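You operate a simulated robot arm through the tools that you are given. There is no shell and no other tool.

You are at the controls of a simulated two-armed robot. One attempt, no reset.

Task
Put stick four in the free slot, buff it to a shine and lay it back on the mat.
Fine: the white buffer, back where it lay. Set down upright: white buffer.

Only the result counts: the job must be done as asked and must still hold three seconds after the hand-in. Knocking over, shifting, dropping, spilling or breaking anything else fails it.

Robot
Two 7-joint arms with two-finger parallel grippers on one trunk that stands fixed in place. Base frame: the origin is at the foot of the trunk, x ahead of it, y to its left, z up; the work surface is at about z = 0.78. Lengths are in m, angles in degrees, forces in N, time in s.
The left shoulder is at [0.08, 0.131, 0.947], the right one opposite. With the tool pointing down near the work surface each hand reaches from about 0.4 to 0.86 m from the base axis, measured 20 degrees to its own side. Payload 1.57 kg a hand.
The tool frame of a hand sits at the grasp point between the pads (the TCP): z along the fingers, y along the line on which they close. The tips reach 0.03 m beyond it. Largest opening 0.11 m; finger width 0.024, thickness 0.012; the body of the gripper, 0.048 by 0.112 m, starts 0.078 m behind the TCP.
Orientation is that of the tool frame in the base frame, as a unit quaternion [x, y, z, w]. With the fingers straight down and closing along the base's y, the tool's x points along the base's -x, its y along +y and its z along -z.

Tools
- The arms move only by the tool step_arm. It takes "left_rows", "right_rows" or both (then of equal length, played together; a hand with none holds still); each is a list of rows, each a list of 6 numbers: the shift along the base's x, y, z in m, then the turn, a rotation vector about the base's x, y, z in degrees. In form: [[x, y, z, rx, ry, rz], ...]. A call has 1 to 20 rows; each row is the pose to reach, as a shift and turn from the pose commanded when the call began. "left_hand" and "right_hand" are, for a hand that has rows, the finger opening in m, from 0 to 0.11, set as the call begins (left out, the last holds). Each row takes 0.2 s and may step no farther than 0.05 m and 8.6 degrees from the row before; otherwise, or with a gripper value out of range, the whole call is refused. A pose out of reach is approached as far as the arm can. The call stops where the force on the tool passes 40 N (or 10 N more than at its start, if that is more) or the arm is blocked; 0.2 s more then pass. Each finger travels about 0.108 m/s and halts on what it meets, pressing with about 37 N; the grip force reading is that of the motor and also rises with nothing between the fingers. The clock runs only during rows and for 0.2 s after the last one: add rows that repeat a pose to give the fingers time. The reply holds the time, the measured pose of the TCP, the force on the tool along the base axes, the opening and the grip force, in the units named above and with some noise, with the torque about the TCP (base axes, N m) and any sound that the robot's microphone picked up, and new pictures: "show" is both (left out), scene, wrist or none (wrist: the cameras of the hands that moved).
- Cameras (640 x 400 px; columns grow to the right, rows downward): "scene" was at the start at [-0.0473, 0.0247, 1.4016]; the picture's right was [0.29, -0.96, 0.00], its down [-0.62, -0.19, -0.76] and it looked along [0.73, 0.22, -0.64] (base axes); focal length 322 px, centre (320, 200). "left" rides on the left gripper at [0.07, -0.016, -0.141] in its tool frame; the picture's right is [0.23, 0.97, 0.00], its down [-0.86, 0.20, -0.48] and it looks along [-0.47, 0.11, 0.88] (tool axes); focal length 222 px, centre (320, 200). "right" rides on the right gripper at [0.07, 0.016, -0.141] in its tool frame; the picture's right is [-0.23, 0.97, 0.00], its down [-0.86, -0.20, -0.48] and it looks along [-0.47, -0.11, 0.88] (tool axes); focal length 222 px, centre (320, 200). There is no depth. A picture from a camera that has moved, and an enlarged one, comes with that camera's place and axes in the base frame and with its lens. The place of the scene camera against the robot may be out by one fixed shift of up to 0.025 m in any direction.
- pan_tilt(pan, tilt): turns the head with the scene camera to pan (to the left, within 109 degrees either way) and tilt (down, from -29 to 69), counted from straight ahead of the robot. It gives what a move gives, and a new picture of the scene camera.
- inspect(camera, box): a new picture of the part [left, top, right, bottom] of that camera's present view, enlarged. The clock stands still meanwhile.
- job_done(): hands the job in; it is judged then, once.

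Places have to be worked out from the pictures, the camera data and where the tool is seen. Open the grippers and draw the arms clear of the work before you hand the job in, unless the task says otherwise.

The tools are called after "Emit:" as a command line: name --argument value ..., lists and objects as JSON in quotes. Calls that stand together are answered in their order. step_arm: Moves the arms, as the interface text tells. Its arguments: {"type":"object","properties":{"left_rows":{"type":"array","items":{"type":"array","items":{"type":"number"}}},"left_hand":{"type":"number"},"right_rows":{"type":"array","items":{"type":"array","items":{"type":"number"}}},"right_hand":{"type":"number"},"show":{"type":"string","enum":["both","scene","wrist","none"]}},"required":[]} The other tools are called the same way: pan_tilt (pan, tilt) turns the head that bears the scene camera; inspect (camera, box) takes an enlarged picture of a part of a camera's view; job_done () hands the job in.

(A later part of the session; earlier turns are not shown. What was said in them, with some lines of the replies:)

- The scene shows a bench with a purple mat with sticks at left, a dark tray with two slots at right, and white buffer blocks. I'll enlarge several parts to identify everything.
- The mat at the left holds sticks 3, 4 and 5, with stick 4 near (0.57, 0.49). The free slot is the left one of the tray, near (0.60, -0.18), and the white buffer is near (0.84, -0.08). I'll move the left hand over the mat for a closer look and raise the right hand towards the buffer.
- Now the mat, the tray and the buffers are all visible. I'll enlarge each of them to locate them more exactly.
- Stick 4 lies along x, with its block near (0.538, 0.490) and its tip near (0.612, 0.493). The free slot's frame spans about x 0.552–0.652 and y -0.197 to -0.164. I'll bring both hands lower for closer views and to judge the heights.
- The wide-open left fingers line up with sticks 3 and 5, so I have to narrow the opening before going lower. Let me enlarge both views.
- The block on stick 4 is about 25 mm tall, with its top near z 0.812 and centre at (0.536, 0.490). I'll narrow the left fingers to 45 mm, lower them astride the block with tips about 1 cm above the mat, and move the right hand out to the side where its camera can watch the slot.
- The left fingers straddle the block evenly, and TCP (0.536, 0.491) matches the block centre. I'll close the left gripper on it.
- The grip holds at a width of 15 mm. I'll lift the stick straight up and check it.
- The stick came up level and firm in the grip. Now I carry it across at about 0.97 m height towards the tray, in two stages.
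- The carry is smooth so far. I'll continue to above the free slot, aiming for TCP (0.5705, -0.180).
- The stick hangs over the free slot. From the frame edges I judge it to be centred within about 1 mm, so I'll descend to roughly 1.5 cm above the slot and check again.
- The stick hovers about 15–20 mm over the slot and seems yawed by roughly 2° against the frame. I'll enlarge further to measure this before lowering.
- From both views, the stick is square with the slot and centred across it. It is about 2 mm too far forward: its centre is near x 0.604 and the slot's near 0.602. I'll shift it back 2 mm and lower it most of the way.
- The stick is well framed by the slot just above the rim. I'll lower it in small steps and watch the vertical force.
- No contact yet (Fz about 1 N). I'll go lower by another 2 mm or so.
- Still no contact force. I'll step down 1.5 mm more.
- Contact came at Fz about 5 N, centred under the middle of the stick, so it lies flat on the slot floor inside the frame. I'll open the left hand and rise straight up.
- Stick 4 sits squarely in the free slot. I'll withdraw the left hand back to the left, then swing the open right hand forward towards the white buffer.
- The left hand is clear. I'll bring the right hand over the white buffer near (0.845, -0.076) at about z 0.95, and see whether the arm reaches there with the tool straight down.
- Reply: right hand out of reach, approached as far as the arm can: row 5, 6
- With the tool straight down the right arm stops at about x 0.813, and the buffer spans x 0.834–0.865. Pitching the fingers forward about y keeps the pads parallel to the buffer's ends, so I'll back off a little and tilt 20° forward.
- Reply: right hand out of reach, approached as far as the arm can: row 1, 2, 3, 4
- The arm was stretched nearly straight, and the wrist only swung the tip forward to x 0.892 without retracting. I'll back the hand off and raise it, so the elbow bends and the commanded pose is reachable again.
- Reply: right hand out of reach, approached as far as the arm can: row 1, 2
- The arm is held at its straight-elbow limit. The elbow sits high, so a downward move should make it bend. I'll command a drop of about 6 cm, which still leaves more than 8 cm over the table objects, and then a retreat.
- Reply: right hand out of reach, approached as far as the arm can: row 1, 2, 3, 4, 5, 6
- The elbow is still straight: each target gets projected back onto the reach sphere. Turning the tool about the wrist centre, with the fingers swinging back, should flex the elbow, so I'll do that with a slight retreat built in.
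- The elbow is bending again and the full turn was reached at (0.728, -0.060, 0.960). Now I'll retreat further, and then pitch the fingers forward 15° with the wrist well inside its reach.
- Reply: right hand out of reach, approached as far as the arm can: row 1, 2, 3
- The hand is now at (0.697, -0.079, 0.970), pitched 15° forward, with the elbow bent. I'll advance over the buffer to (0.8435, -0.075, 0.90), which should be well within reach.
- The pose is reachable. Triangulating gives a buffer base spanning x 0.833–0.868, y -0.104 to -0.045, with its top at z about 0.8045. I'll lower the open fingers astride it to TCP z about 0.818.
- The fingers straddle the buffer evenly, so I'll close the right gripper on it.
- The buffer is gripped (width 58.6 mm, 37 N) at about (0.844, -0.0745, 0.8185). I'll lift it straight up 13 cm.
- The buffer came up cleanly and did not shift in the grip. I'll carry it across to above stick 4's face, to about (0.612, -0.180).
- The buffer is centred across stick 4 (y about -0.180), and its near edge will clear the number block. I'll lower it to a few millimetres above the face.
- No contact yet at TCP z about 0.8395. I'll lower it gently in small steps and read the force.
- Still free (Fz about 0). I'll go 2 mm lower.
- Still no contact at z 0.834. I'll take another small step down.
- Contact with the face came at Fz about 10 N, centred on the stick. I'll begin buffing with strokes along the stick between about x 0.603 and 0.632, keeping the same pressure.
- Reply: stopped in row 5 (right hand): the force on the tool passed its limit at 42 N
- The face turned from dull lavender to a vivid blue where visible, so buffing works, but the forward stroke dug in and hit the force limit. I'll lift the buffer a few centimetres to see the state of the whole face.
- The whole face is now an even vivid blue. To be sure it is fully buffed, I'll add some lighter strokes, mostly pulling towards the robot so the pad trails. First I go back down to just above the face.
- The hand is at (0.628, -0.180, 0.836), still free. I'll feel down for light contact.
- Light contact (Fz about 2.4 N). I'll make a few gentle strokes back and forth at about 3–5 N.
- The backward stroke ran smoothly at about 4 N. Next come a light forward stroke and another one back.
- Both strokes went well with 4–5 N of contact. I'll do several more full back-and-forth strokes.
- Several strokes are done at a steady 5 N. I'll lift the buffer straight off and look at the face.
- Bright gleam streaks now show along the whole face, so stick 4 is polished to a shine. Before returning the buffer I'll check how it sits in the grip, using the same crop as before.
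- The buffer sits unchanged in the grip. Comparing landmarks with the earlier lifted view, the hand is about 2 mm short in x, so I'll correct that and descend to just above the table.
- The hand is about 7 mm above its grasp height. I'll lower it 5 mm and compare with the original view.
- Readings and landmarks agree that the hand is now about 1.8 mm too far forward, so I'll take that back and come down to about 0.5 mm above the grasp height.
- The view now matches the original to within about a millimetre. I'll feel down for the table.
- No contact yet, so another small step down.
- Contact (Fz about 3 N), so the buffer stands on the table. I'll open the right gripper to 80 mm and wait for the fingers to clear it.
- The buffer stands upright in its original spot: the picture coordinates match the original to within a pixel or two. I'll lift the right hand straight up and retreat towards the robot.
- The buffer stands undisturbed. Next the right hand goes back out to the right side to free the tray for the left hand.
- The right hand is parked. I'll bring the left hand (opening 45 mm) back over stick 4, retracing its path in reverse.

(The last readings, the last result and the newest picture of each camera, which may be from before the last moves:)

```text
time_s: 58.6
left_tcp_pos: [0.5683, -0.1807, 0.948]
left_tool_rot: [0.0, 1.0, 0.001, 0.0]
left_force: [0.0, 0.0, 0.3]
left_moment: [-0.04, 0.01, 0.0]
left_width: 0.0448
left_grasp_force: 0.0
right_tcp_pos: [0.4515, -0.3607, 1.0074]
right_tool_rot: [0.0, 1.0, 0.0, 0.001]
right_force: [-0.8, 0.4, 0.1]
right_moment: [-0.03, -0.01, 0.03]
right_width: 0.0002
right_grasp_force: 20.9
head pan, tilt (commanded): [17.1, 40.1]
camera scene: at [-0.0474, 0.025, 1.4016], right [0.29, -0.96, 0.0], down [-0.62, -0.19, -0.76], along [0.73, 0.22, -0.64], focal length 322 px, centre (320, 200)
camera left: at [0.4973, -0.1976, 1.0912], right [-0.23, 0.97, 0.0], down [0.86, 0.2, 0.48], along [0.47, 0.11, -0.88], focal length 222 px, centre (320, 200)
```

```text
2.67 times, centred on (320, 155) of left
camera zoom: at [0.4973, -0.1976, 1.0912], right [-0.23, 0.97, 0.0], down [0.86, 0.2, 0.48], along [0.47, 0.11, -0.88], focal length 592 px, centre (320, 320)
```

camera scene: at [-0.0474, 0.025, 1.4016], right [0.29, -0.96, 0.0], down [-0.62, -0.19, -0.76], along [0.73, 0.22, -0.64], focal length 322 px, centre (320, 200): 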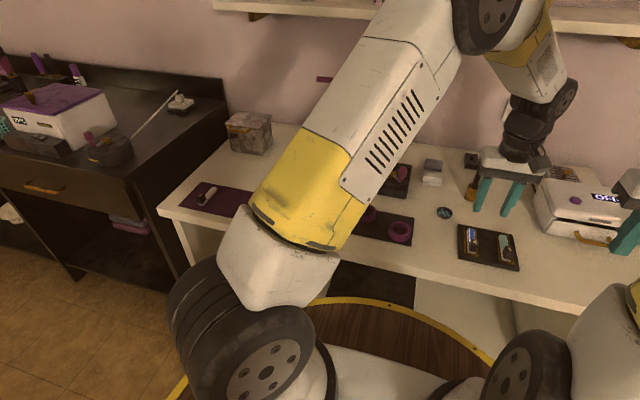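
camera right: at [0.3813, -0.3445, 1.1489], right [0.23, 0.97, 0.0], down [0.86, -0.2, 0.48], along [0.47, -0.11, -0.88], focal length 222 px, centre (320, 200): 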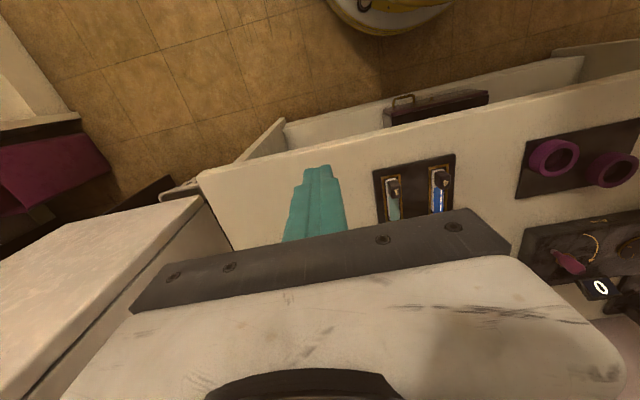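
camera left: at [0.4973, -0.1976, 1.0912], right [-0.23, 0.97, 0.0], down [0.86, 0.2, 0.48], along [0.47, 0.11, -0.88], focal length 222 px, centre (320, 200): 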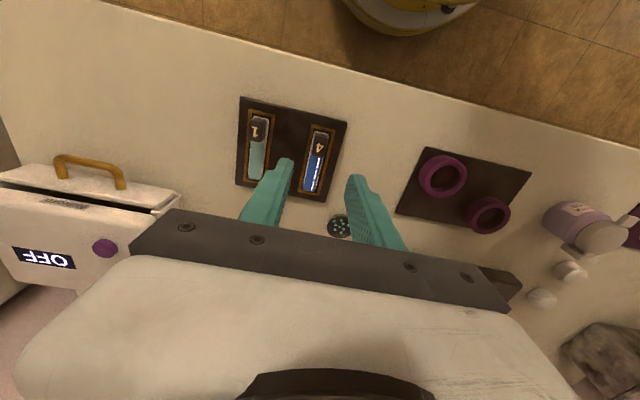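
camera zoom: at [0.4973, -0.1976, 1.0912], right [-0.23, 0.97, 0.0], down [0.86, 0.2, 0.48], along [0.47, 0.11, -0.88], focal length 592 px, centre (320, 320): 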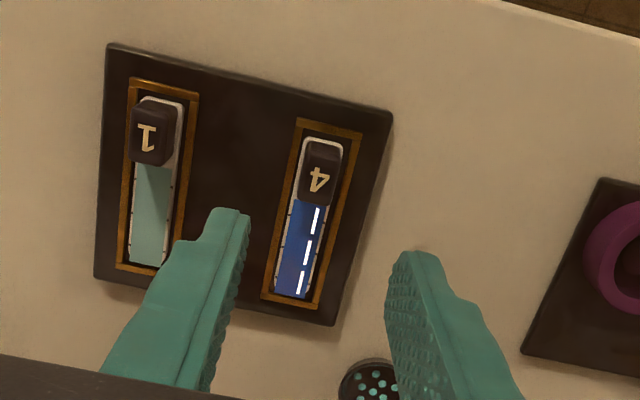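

Stick 4 gleams in the slot, with its block near (0.571, -0.180). I'll lower the left hand astride it to the same height as before.

Emit:
step_arm --left_rows '[[0.0015, 0.0, -0.035, 0, 0, 0], [0.0015, 0.0, -0.07, 0, 0, 0], [0.0015, 0.0, -0.095, 0, 0, 0], [0.0015, 0.0, -0.11, 0, 0, 0], [0.0015, 0.0, -0.116, 0, 0, 0], [0.0015, 0.0, -0.116, 0, 0, 0]]' --show "both"

Emit:
inspect --camera "left" --box '[250, 120, 400, 220]'

Emit:
inspect --camera "scene" --box '[450, 210, 530, 270]'

```text
time_s: 60.0
left_tcp_pos: [0.5702, -0.1808, 0.832]
left_tool_rot: [0.0, 1.0, 0.0, 0.0]
left_force: [-0.6, 0.9, 0.7]
left_moment: [-0.02, -0.01, 0.0]
left_width: 0.0452
left_grasp_force: 0.0
right_tcp_pos: [0.4507, -0.362, 1.0068]
right_tool_rot: [0.0, 1.0, 0.0, 0.0]
right_force: [0.2, -0.9, 0.0]
right_moment: [0.01, 0.02, 0.04]
right_width: 0.0002
right_grasp_force: 21.0
head pan, tilt (commanded): [17.1, 40.1]
camera scene: at [-0.0472, 0.0245, 1.4016], right [0.29, -0.96, 0.0], down [-0.62, -0.19, -0.76], along [0.73, 0.22, -0.64], focal length 322 px, centre (320, 200)
camera left: at [0.4993, -0.196, 0.9748], right [-0.23, 0.97, 0.0], down [0.86, 0.2, 0.48], along [0.47, 0.11, -0.88], focal length 222 px, centre (320, 200)
```

scene: 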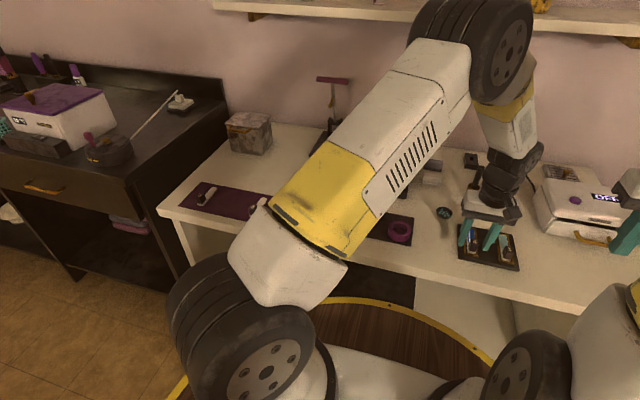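
left: 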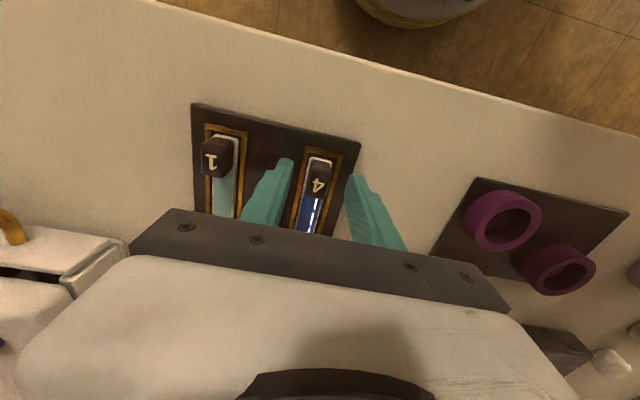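

```text
4.00 times, centred on (325, 170) of left
camera zoom: at [0.4993, -0.196, 0.9748], right [-0.23, 0.97, 0.0], down [0.86, 0.2, 0.48], along [0.47, 0.11, -0.88], focal length 888 px, centre (300, 320)
```

zoom: 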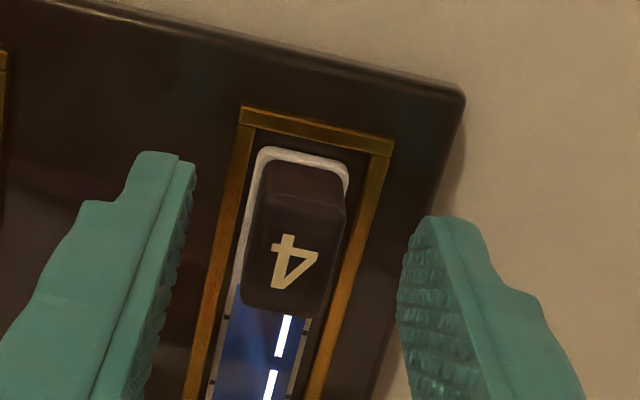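

```text
6.67 times, centred on (490, 240) of scene
camera zoom: at [-0.0472, 0.0245, 1.4016], right [0.29, -0.96, 0.0], down [-0.62, -0.19, -0.76], along [0.73, 0.22, -0.64], focal length 2149 px, centre (-813, -67)
```

zoom: 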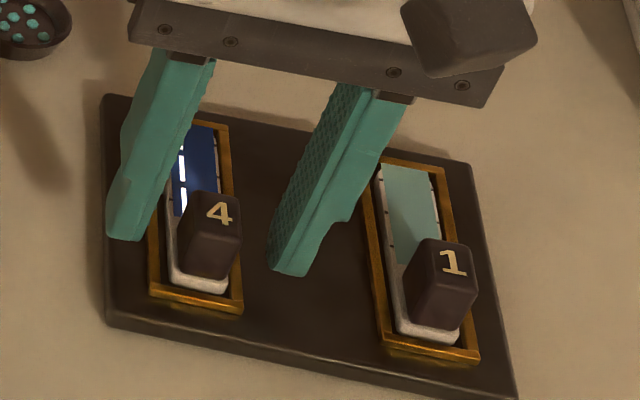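

The fingers straddle the block evenly and clear the frame, so I'll close the left gripper.

Emit:
step_arm --left_rows '[[0, 0, 0, 0, 0, 0], [0, 0, 0, 0, 0, 0], [0, 0, 0, 0, 0, 0]]' --left_hand 0.0 --show "none"

Emit:
step_arm --left_rows '[[0, 0, 0.006, 0, 0, 0], [0, 0, 0.016, 0, 0, 0], [0, 0, 0.05, 0, 0, 0], [0, 0, 0.09, 0, 0, 0], [0, 0, 0.13, 0, 0, 0]]' --show "both"

Emit:
inspect --camera "left" --box '[250, 120, 400, 220]'

```text
time_s: 60.8
left_tcp_pos: [0.5691, -0.1801, 0.8318]
left_tool_rot: [0.0, 1.0, 0.0, 0.0]
left_force: [0.7, -0.1, 0.1]
left_moment: [-0.03, -0.06, -0.03]
left_width: 0.0154
left_grasp_force: 31.2
right_tcp_pos: [0.4506, -0.3605, 1.0052]
right_tool_rot: [0.0, 1.0, 0.001, 0.0]
right_force: [0.0, 0.3, -0.5]
right_moment: [0.04, 0.02, -0.01]
right_width: 0.0
right_grasp_force: 20.9
head pan, tilt (commanded): [17.1, 40.1]
```

```text
time_s: 62.0
left_tcp_pos: [0.5705, -0.1804, 0.9623]
left_tool_rot: [0.0, 1.0, 0.0, -0.001]
left_force: [0.0, 0.9, 0.0]
left_moment: [0.01, -0.01, -0.01]
left_width: 0.0151
left_grasp_force: 31.3
right_tcp_pos: [0.4507, -0.3621, 1.0058]
right_tool_rot: [0.001, 1.0, 0.0, 0.0]
right_force: [-0.3, 0.3, 0.8]
right_moment: [0.0, 0.02, 0.02]
right_width: 0.0001
right_grasp_force: 21.3
head pan, tilt (commanded): [17.1, 40.1]
camera scene: at [-0.047, 0.0244, 1.4016], right [0.29, -0.96, 0.0], down [-0.62, -0.19, -0.76], along [0.73, 0.22, -0.64], focal length 322 px, centre (320, 200)
camera left: at [0.4998, -0.1963, 1.1029], right [-0.23, 0.97, 0.0], down [0.86, 0.2, 0.48], along [0.47, 0.11, -0.88], focal length 222 px, centre (320, 200)
```

scene: 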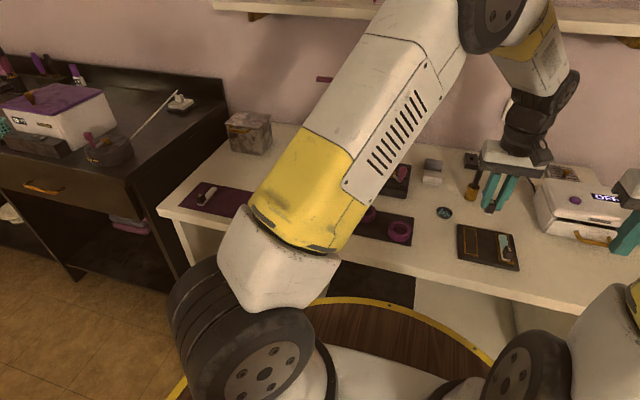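
left: 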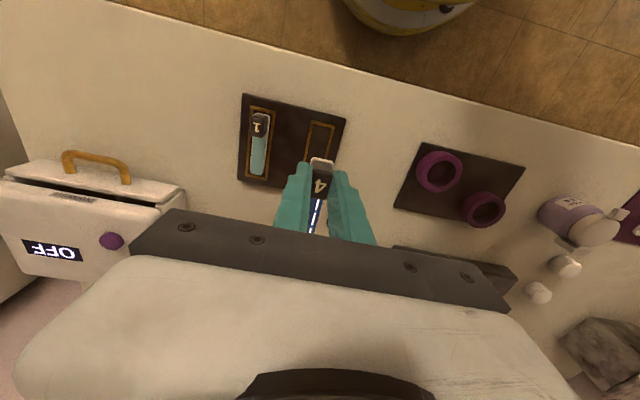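

```text
4.00 times, centred on (325, 170) of left
camera zoom: at [0.4998, -0.1963, 1.1029], right [-0.23, 0.97, 0.0], down [0.86, 0.2, 0.48], along [0.47, 0.11, -0.88], focal length 888 px, centre (300, 320)
```

zoom: 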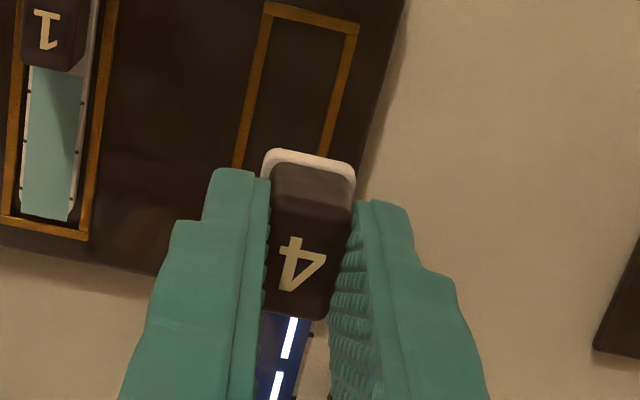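

Stick 4 is lifted and firm. I'll carry it back over the mat to its original place, TCP about (0.535, 0.490).

Emit:
step_arm --left_rows '[[-0.002, 0.0447, 0.005, 0, 0, 0], [-0.0045, 0.0894, 0.005, 0, 0, 0], [-0.007, 0.1341, 0.005, 0, 0, 0], [-0.009, 0.1788, 0.005, 0, 0, 0], [-0.0115, 0.2235, 0.005, 0, 0, 0], [-0.014, 0.2682, 0.005, 0, 0, 0], [-0.0165, 0.3129, 0.005, 0, 0, 0], [-0.0185, 0.3576, 0.005, 0, 0, 0], [-0.021, 0.4023, 0.005, 0, 0, 0], [-0.0235, 0.447, 0.005, 0, 0, 0], [-0.0255, 0.4917, 0.005, 0, 0, 0], [-0.028, 0.5364, 0.005, 0, 0, 0], [-0.0305, 0.5811, 0.005, 0, 0, 0], [-0.033, 0.6258, 0.005, 0, 0, 0], [-0.035, 0.6705, 0.005, 0, 0, 0], [-0.035, 0.6705, 0.005, 0, 0, 0]]' --show "both"

Emit:
inspect --camera "left" --box '[220, 100, 420, 225]'

```text
time_s: 65.4
left_tcp_pos: [0.5359, 0.4927, 0.9664]
left_tool_rot: [0.001, 1.0, -0.001, 0.001]
left_force: [-0.5, 0.0, -0.7]
left_moment: [-0.03, -0.01, -0.01]
left_width: 0.0153
left_grasp_force: 31.3
right_tcp_pos: [0.4505, -0.3606, 1.0064]
right_tool_rot: [0.0, 1.0, 0.0, 0.0]
right_force: [-0.6, 0.3, 0.1]
right_moment: [0.0, -0.02, -0.02]
right_width: 0.0
right_grasp_force: 21.2
head pan, tilt (commanded): [17.1, 40.1]
camera scene: at [-0.0473, 0.0247, 1.4016], right [0.29, -0.96, 0.0], down [-0.62, -0.19, -0.76], along [0.73, 0.22, -0.64], focal length 322 px, centre (320, 200)
camera left: at [0.4649, 0.4752, 1.109], right [-0.23, 0.97, 0.0], down [0.86, 0.2, 0.48], along [0.47, 0.11, -0.88], focal length 222 px, centre (320, 200)
```

scene: 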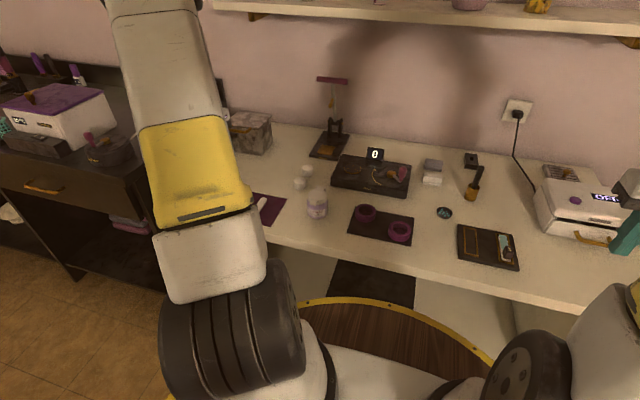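
left: 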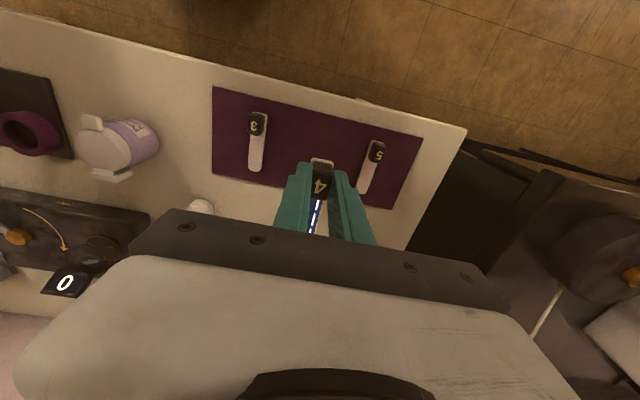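

```text
3.20 times, centred on (320, 162) of left
camera zoom: at [0.4649, 0.4752, 1.109], right [-0.23, 0.97, 0.0], down [0.86, 0.2, 0.48], along [0.47, 0.11, -0.88], focal length 711 px, centre (320, 320)
```

zoom: 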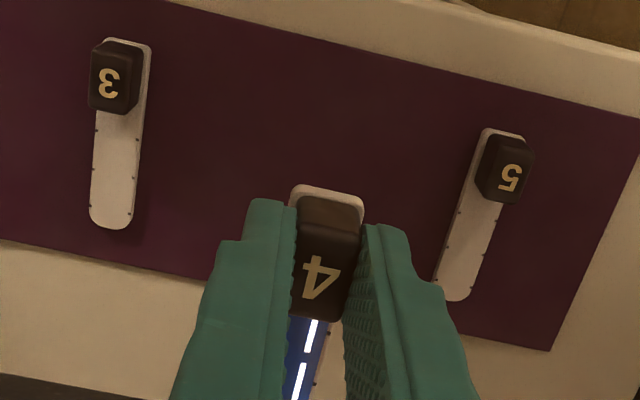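

The hand is back over the gap between sticks 3 and 5, within about 1 mm of the original spot. I'll lower the stick to just above the mat.

Emit:
step_arm --left_rows '[[0.0005, -0.001, -0.035, 0, 0, 0], [0.0005, -0.001, -0.07, 0, 0, 0], [0.0005, -0.001, -0.1, 0, 0, 0], [0.0005, -0.001, -0.12, 0, 0, 0], [0.0005, -0.001, -0.132, 0, 0, 0], [0.0005, -0.001, -0.135, 0, 0, 0], [0.0005, -0.001, -0.135, 0, 0, 0]]' --show "wrist"

Emit:
inspect --camera "left" --box '[220, 100, 420, 225]'

```text
time_s: 67.0
left_tcp_pos: [0.5361, 0.4906, 0.8324]
left_tool_rot: [-0.001, 1.0, 0.0, 0.0]
left_force: [-0.8, 0.1, -0.1]
left_moment: [-0.01, 0.02, -0.01]
left_width: 0.0157
left_grasp_force: 31.3
right_tcp_pos: [0.4497, -0.3618, 1.0064]
right_tool_rot: [0.0, 1.0, -0.001, 0.001]
right_force: [-0.8, -0.2, 0.5]
right_moment: [-0.01, 0.0, 0.06]
right_width: 0.0
right_grasp_force: 21.9
head pan, tilt (commanded): [17.1, 40.1]
camera left: at [0.4649, 0.4732, 0.9733], right [-0.23, 0.97, 0.0], down [0.86, 0.2, 0.48], along [0.47, 0.11, -0.88], focal length 222 px, centre (320, 200)
```

left: 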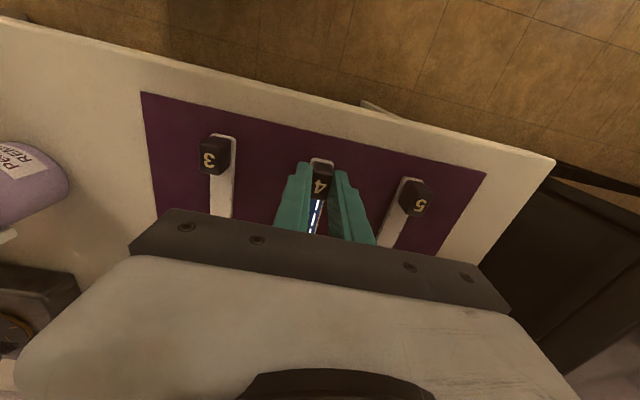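

```text
3.20 times, centred on (320, 162) of left
camera zoom: at [0.4649, 0.4732, 0.9733], right [-0.23, 0.97, 0.0], down [0.86, 0.2, 0.48], along [0.47, 0.11, -0.88], focal length 711 px, centre (320, 320)
```

zoom: 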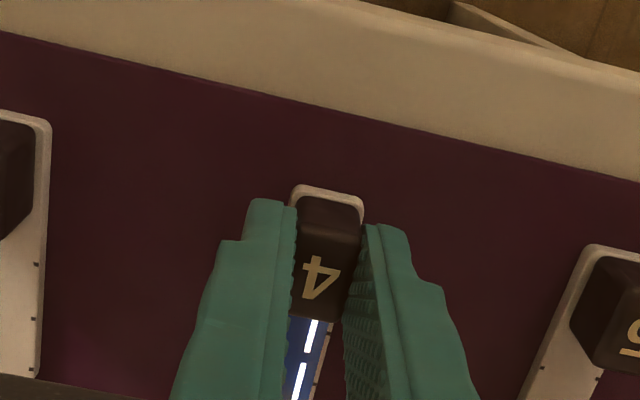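

The hand is a few millimetres above the mat. I'll lower it in small steps to contact.

Emit:
step_arm --left_rows '[[0, 0, -0.0025, 0, 0, 0], [0, 0, -0.005, 0, 0, 0]]' --show "none"

```text
time_s: 67.6
left_tcp_pos: [0.5362, 0.4896, 0.8272]
left_tool_rot: [0.001, 1.0, 0.0, 0.0]
left_force: [0.4, 0.1, 0.0]
left_moment: [-0.02, -0.01, 0.02]
left_width: 0.0155
left_grasp_force: 31.4
right_tcp_pos: [0.4508, -0.361, 1.0057]
right_tool_rot: [0.0, 1.0, -0.001, 0.0]
right_force: [0.3, 0.6, 0.6]
right_moment: [0.02, -0.02, 0.01]
right_width: 0.0
right_grasp_force: 21.8
head pan, tilt (commanded): [17.1, 40.1]
```

No contact yet, so 1 mm more.

Emit:
step_arm --left_rows '[[0, 0, -0.0006, 0, 0, 0], [0, 0, -0.0012, 0, 0, 0]]' --show "none"

```text
time_s: 68.2
left_tcp_pos: [0.5367, 0.4892, 0.8248]
left_tool_rot: [0.0, 1.0, 0.0, 0.0]
left_force: [-0.2, -0.2, -0.9]
left_moment: [-0.02, 0.01, -0.01]
left_width: 0.0154
left_grasp_force: 31.0
right_tcp_pos: [0.4505, -0.3624, 1.0059]
right_tool_rot: [0.0, 1.0, 0.0, 0.0]
right_force: [0.2, 0.6, -0.1]
right_moment: [0.01, -0.04, -0.01]
right_width: 0.0
right_grasp_force: 21.6
head pan, tilt (commanded): [17.1, 40.1]
```

Emit:
step_arm --left_rows '[[0, 0, -0.0005, 0, 0, 0], [0, 0, -0.001, 0, 0, 0]]' --show "none"

```text
time_s: 68.8
left_tcp_pos: [0.5373, 0.4907, 0.8261]
left_tool_rot: [0.001, 1.0, -0.001, 0.0]
left_force: [0.2, -0.1, 5.0]
left_moment: [-0.03, -0.15, -0.02]
left_width: 0.0152
left_grasp_force: 31.4
right_tcp_pos: [0.4502, -0.3622, 1.0059]
right_tool_rot: [0.0, 1.0, 0.0, 0.0]
right_force: [0.4, 0.4, -0.7]
right_moment: [0.01, 0.03, 0.0]
right_width: 0.0
right_grasp_force: 20.8
head pan, tilt (commanded): [17.1, 40.1]
```

Contact at Fz about 5 N, centred under the stick, so it lies flat on the mat. I'll open the left fingers to 45 mm and rise straight up.

Emit:
step_arm --left_rows '[[0, 0, 0.0005, 0, 0, 0], [0, 0, 0.0005, 0, 0, 0], [0, 0, 0.0005, 0, 0, 0], [0, 0, 0.03, 0, 0, 0], [0, 0, 0.07, 0, 0, 0], [0, 0, 0.11, 0, 0, 0], [0, 0, 0.15, 0, 0, 0]]' --left_hand 0.045 --show "both"

Emit:
inspect --camera "left" --box '[200, 70, 440, 220]'

```text
time_s: 70.4
left_tcp_pos: [0.5361, 0.4892, 0.974]
left_tool_rot: [0.0, 1.0, 0.0, -0.001]
left_force: [-0.2, 0.4, -0.5]
left_moment: [-0.04, -0.02, 0.0]
left_width: 0.0451
left_grasp_force: 0.2
right_tcp_pos: [0.4499, -0.3607, 1.0066]
right_tool_rot: [0.001, 1.0, 0.0, 0.0]
right_force: [-0.2, -0.8, 0.0]
right_moment: [0.01, 0.02, -0.01]
right_width: 0.0
right_grasp_force: 21.3
head pan, tilt (commanded): [17.1, 40.1]
camera scene: at [-0.047, 0.0248, 1.4016], right [0.29, -0.96, 0.0], down [-0.62, -0.19, -0.76], along [0.73, 0.22, -0.64], focal length 322 px, centre (320, 200)
camera left: at [0.4657, 0.4726, 1.1166], right [-0.23, 0.97, 0.0], down [0.86, 0.2, 0.48], along [0.46, 0.11, -0.88], focal length 222 px, centre (320, 200)
```

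scene: 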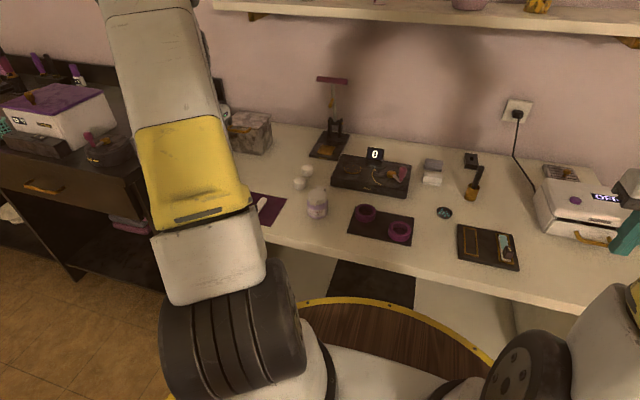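
left: 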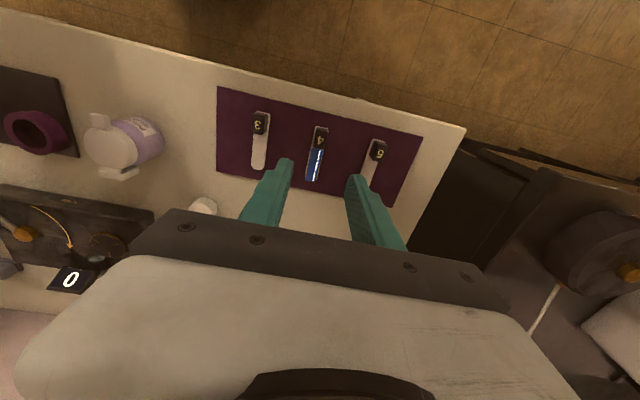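

```text
2.67 times, centred on (320, 145) of left
camera zoom: at [0.4657, 0.4726, 1.1166], right [-0.23, 0.97, 0.0], down [0.86, 0.2, 0.48], along [0.46, 0.11, -0.88], focal length 592 px, centre (320, 347)
```

zoom: 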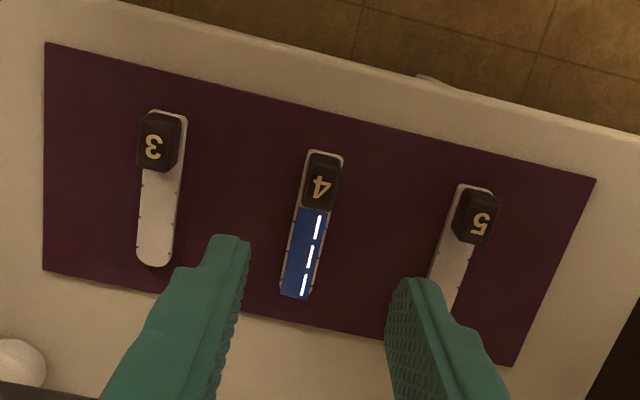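

Stick 4 lies on the mat, gleaming, between sticks 3 and 5. I'll draw both arms back and open both grippers.

Emit:
step_arm --left_rows '[[-0.02, -0.01, 0.03, 0, 0, 0], [-0.055, -0.03, 0.05, 0, 0, 0], [-0.09, -0.05, 0.07, 0, 0, 0], [-0.125, -0.075, 0.08, 0, 0, 0], [-0.16, -0.095, 0.085, 0, 0, 0], [-0.188, -0.115, 0.085, 0, 0, 0]]' --left_hand 0.1 --right_rows '[[-0.01, -0.005, 0.015, 0, 0, 0], [-0.02, -0.01, 0.03, 0, 0, 0], [-0.03, -0.01, 0.045, 0, 0, 0], [-0.04, -0.01, 0.06, 0, 0, 0], [-0.05, -0.01, 0.07, 0, 0, 0], [-0.05, -0.01, 0.07, 0, 0, 0]]' --right_hand 0.1 --show "both"

Emit:
pan_tilt --pan 25 --tilt 42

```text
time_s: 71.8
left_tcp_pos: [0.3459, 0.3736, 1.0585]
left_tool_rot: [0.001, 1.0, -0.001, 0.0]
left_force: [0.3, 0.1, -0.4]
left_moment: [-0.03, 0.04, -0.01]
left_width: 0.1002
left_grasp_force: 0.2
right_tcp_pos: [0.4002, -0.3709, 1.0766]
right_tool_rot: [0.0, 1.0, 0.0, 0.0]
right_force: [0.7, -0.7, -0.5]
right_moment: [0.03, 0.02, 0.0]
right_width: 0.1
right_grasp_force: 0.0
head pan, tilt (commanded): [17.1, 40.1]
camera scene: at [-0.047, 0.0248, 1.4016], right [0.29, -0.96, 0.0], down [-0.62, -0.19, -0.76], along [0.73, 0.22, -0.64], focal length 322 px, centre (320, 200)
camera right: at [0.3314, -0.3537, 1.2198], right [0.23, 0.97, 0.0], down [0.86, -0.2, 0.48], along [0.47, -0.11, -0.88], focal length 222 px, centre (320, 200)
camera left: at [0.2758, 0.3573, 1.201], right [-0.23, 0.97, 0.0], down [0.86, 0.2, 0.48], along [0.47, 0.11, -0.88], focal length 222 px, centre (320, 200)
```

scene: 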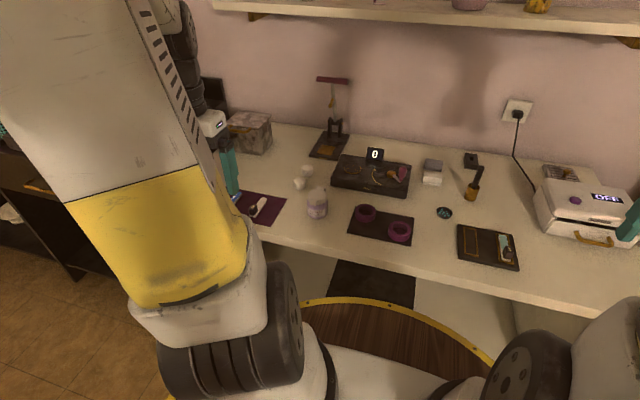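
right: 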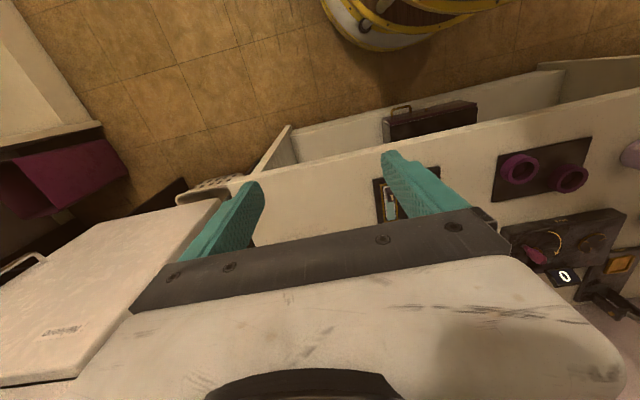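
left: 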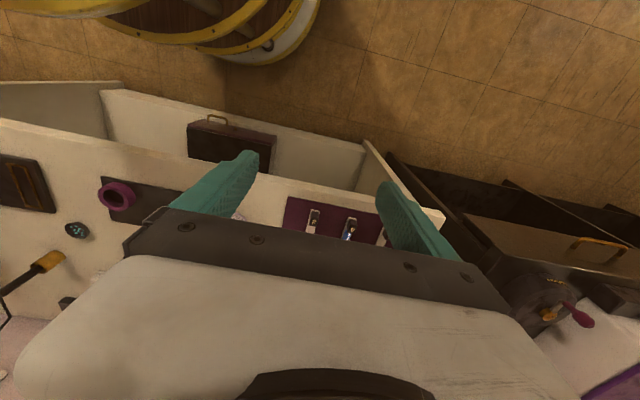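

```text
time_s: 72.5
left_tcp_pos: [0.3472, 0.3731, 1.0588]
left_tool_rot: [0.0, 1.0, 0.0, 0.0]
left_force: [-0.1, -0.6, 0.3]
left_moment: [0.0, 0.01, 0.0]
left_width: 0.0998
left_grasp_force: 0.0
right_tcp_pos: [0.4013, -0.3705, 1.0773]
right_tool_rot: [0.0, 1.0, 0.0, 0.001]
right_force: [-0.6, 0.2, 0.4]
right_moment: [-0.02, 0.05, 0.0]
right_width: 0.1001
right_grasp_force: 0.1
head pan, tilt (commanded): [25.0, 42.0]
camera scene: at [-0.0527, 0.035, 1.3988], right [0.42, -0.91, 0.0], down [-0.61, -0.28, -0.74], along [0.67, 0.31, -0.67], focal length 322 px, centre (320, 200)
```

scene: 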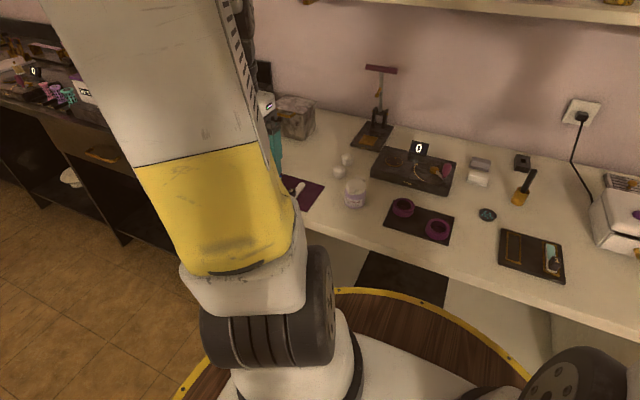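

Both arms are clear and open. One last close look at the buffer, tray and other objects before the hand-in.

Emit:
inspect --camera "scene" --box '[440, 140, 580, 290]'

Emit:
inspect --camera "left" --box '[270, 180, 410, 260]'

Emit:
inspect --camera "scene" --box '[260, 80, 470, 250]'

```text
2.67 times, centred on (510, 215) of scene
camera zoom: at [-0.0527, 0.035, 1.3988], right [0.42, -0.91, 0.0], down [-0.61, -0.28, -0.74], along [0.67, 0.31, -0.67], focal length 860 px, centre (-187, 160)
```

zoom: 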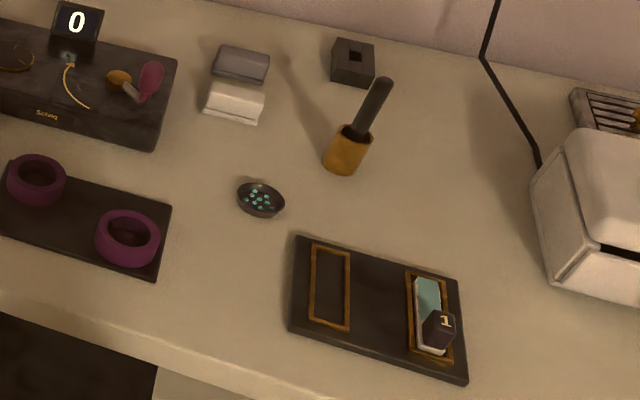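

```text
4.57 times, centred on (340, 220) of left
camera zoom: at [0.276, 0.3576, 1.201], right [-0.23, 0.97, 0.0], down [0.86, 0.2, 0.48], along [0.47, 0.11, -0.88], focal length 1015 px, centre (229, 109)
```

zoom: 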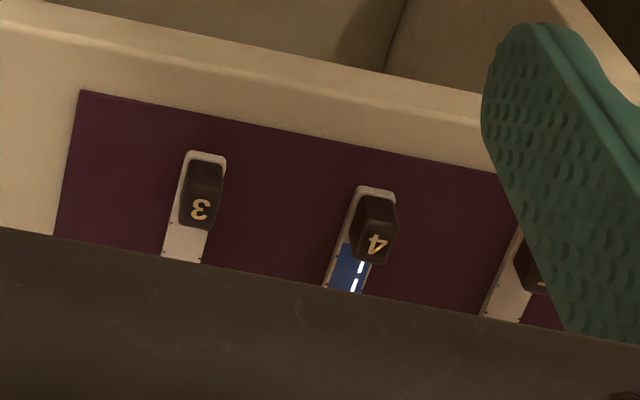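

```text
2.35 times, centred on (365, 165) of scene
camera zoom: at [-0.0527, 0.035, 1.3988], right [0.42, -0.91, 0.0], down [-0.61, -0.28, -0.74], along [0.67, 0.31, -0.67], focal length 759 px, centre (214, 282)
```

zoom: 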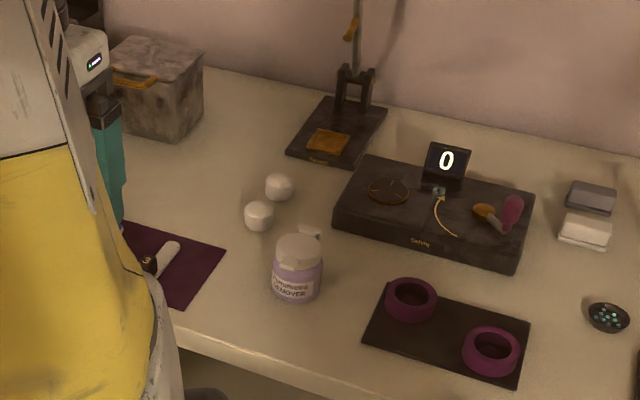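

Stick 4 lies gleaming on the mat and the white buffer stands upright where it was. Nothing else has moved, and both grippers are open and clear, so I'm handing the job in.

Emit:
job_done

```text
The job is handed in.
```

I put stick four in the free slot, buffed it to a shine with the white buffer, and laid it back on the mat. The job is handed in, but the reply didn't say whether it passed.

- **Stick four:** Streaks of shine now show along the face. It lies between sticks three and five, within about a millimetre of where it started.
- **White buffer:** It stands upright in its original spot, matching the first pictures to within a pixel or two.
- **Everything else:** In the last pictures nothing else looked moved or knocked over. Both grippers were open and drawn clear before the hand-in.

The first forward buffing stroke dug in and stopped at the force limit (42 N). I lifted off and finished with lighter strokes of about 5 N, and I saw no damage to the stick or tray. Earlier, the right arm stretched straight and briefly wouldn't respond properly while reaching for the buffer. I freed it well above the table without touching anything.
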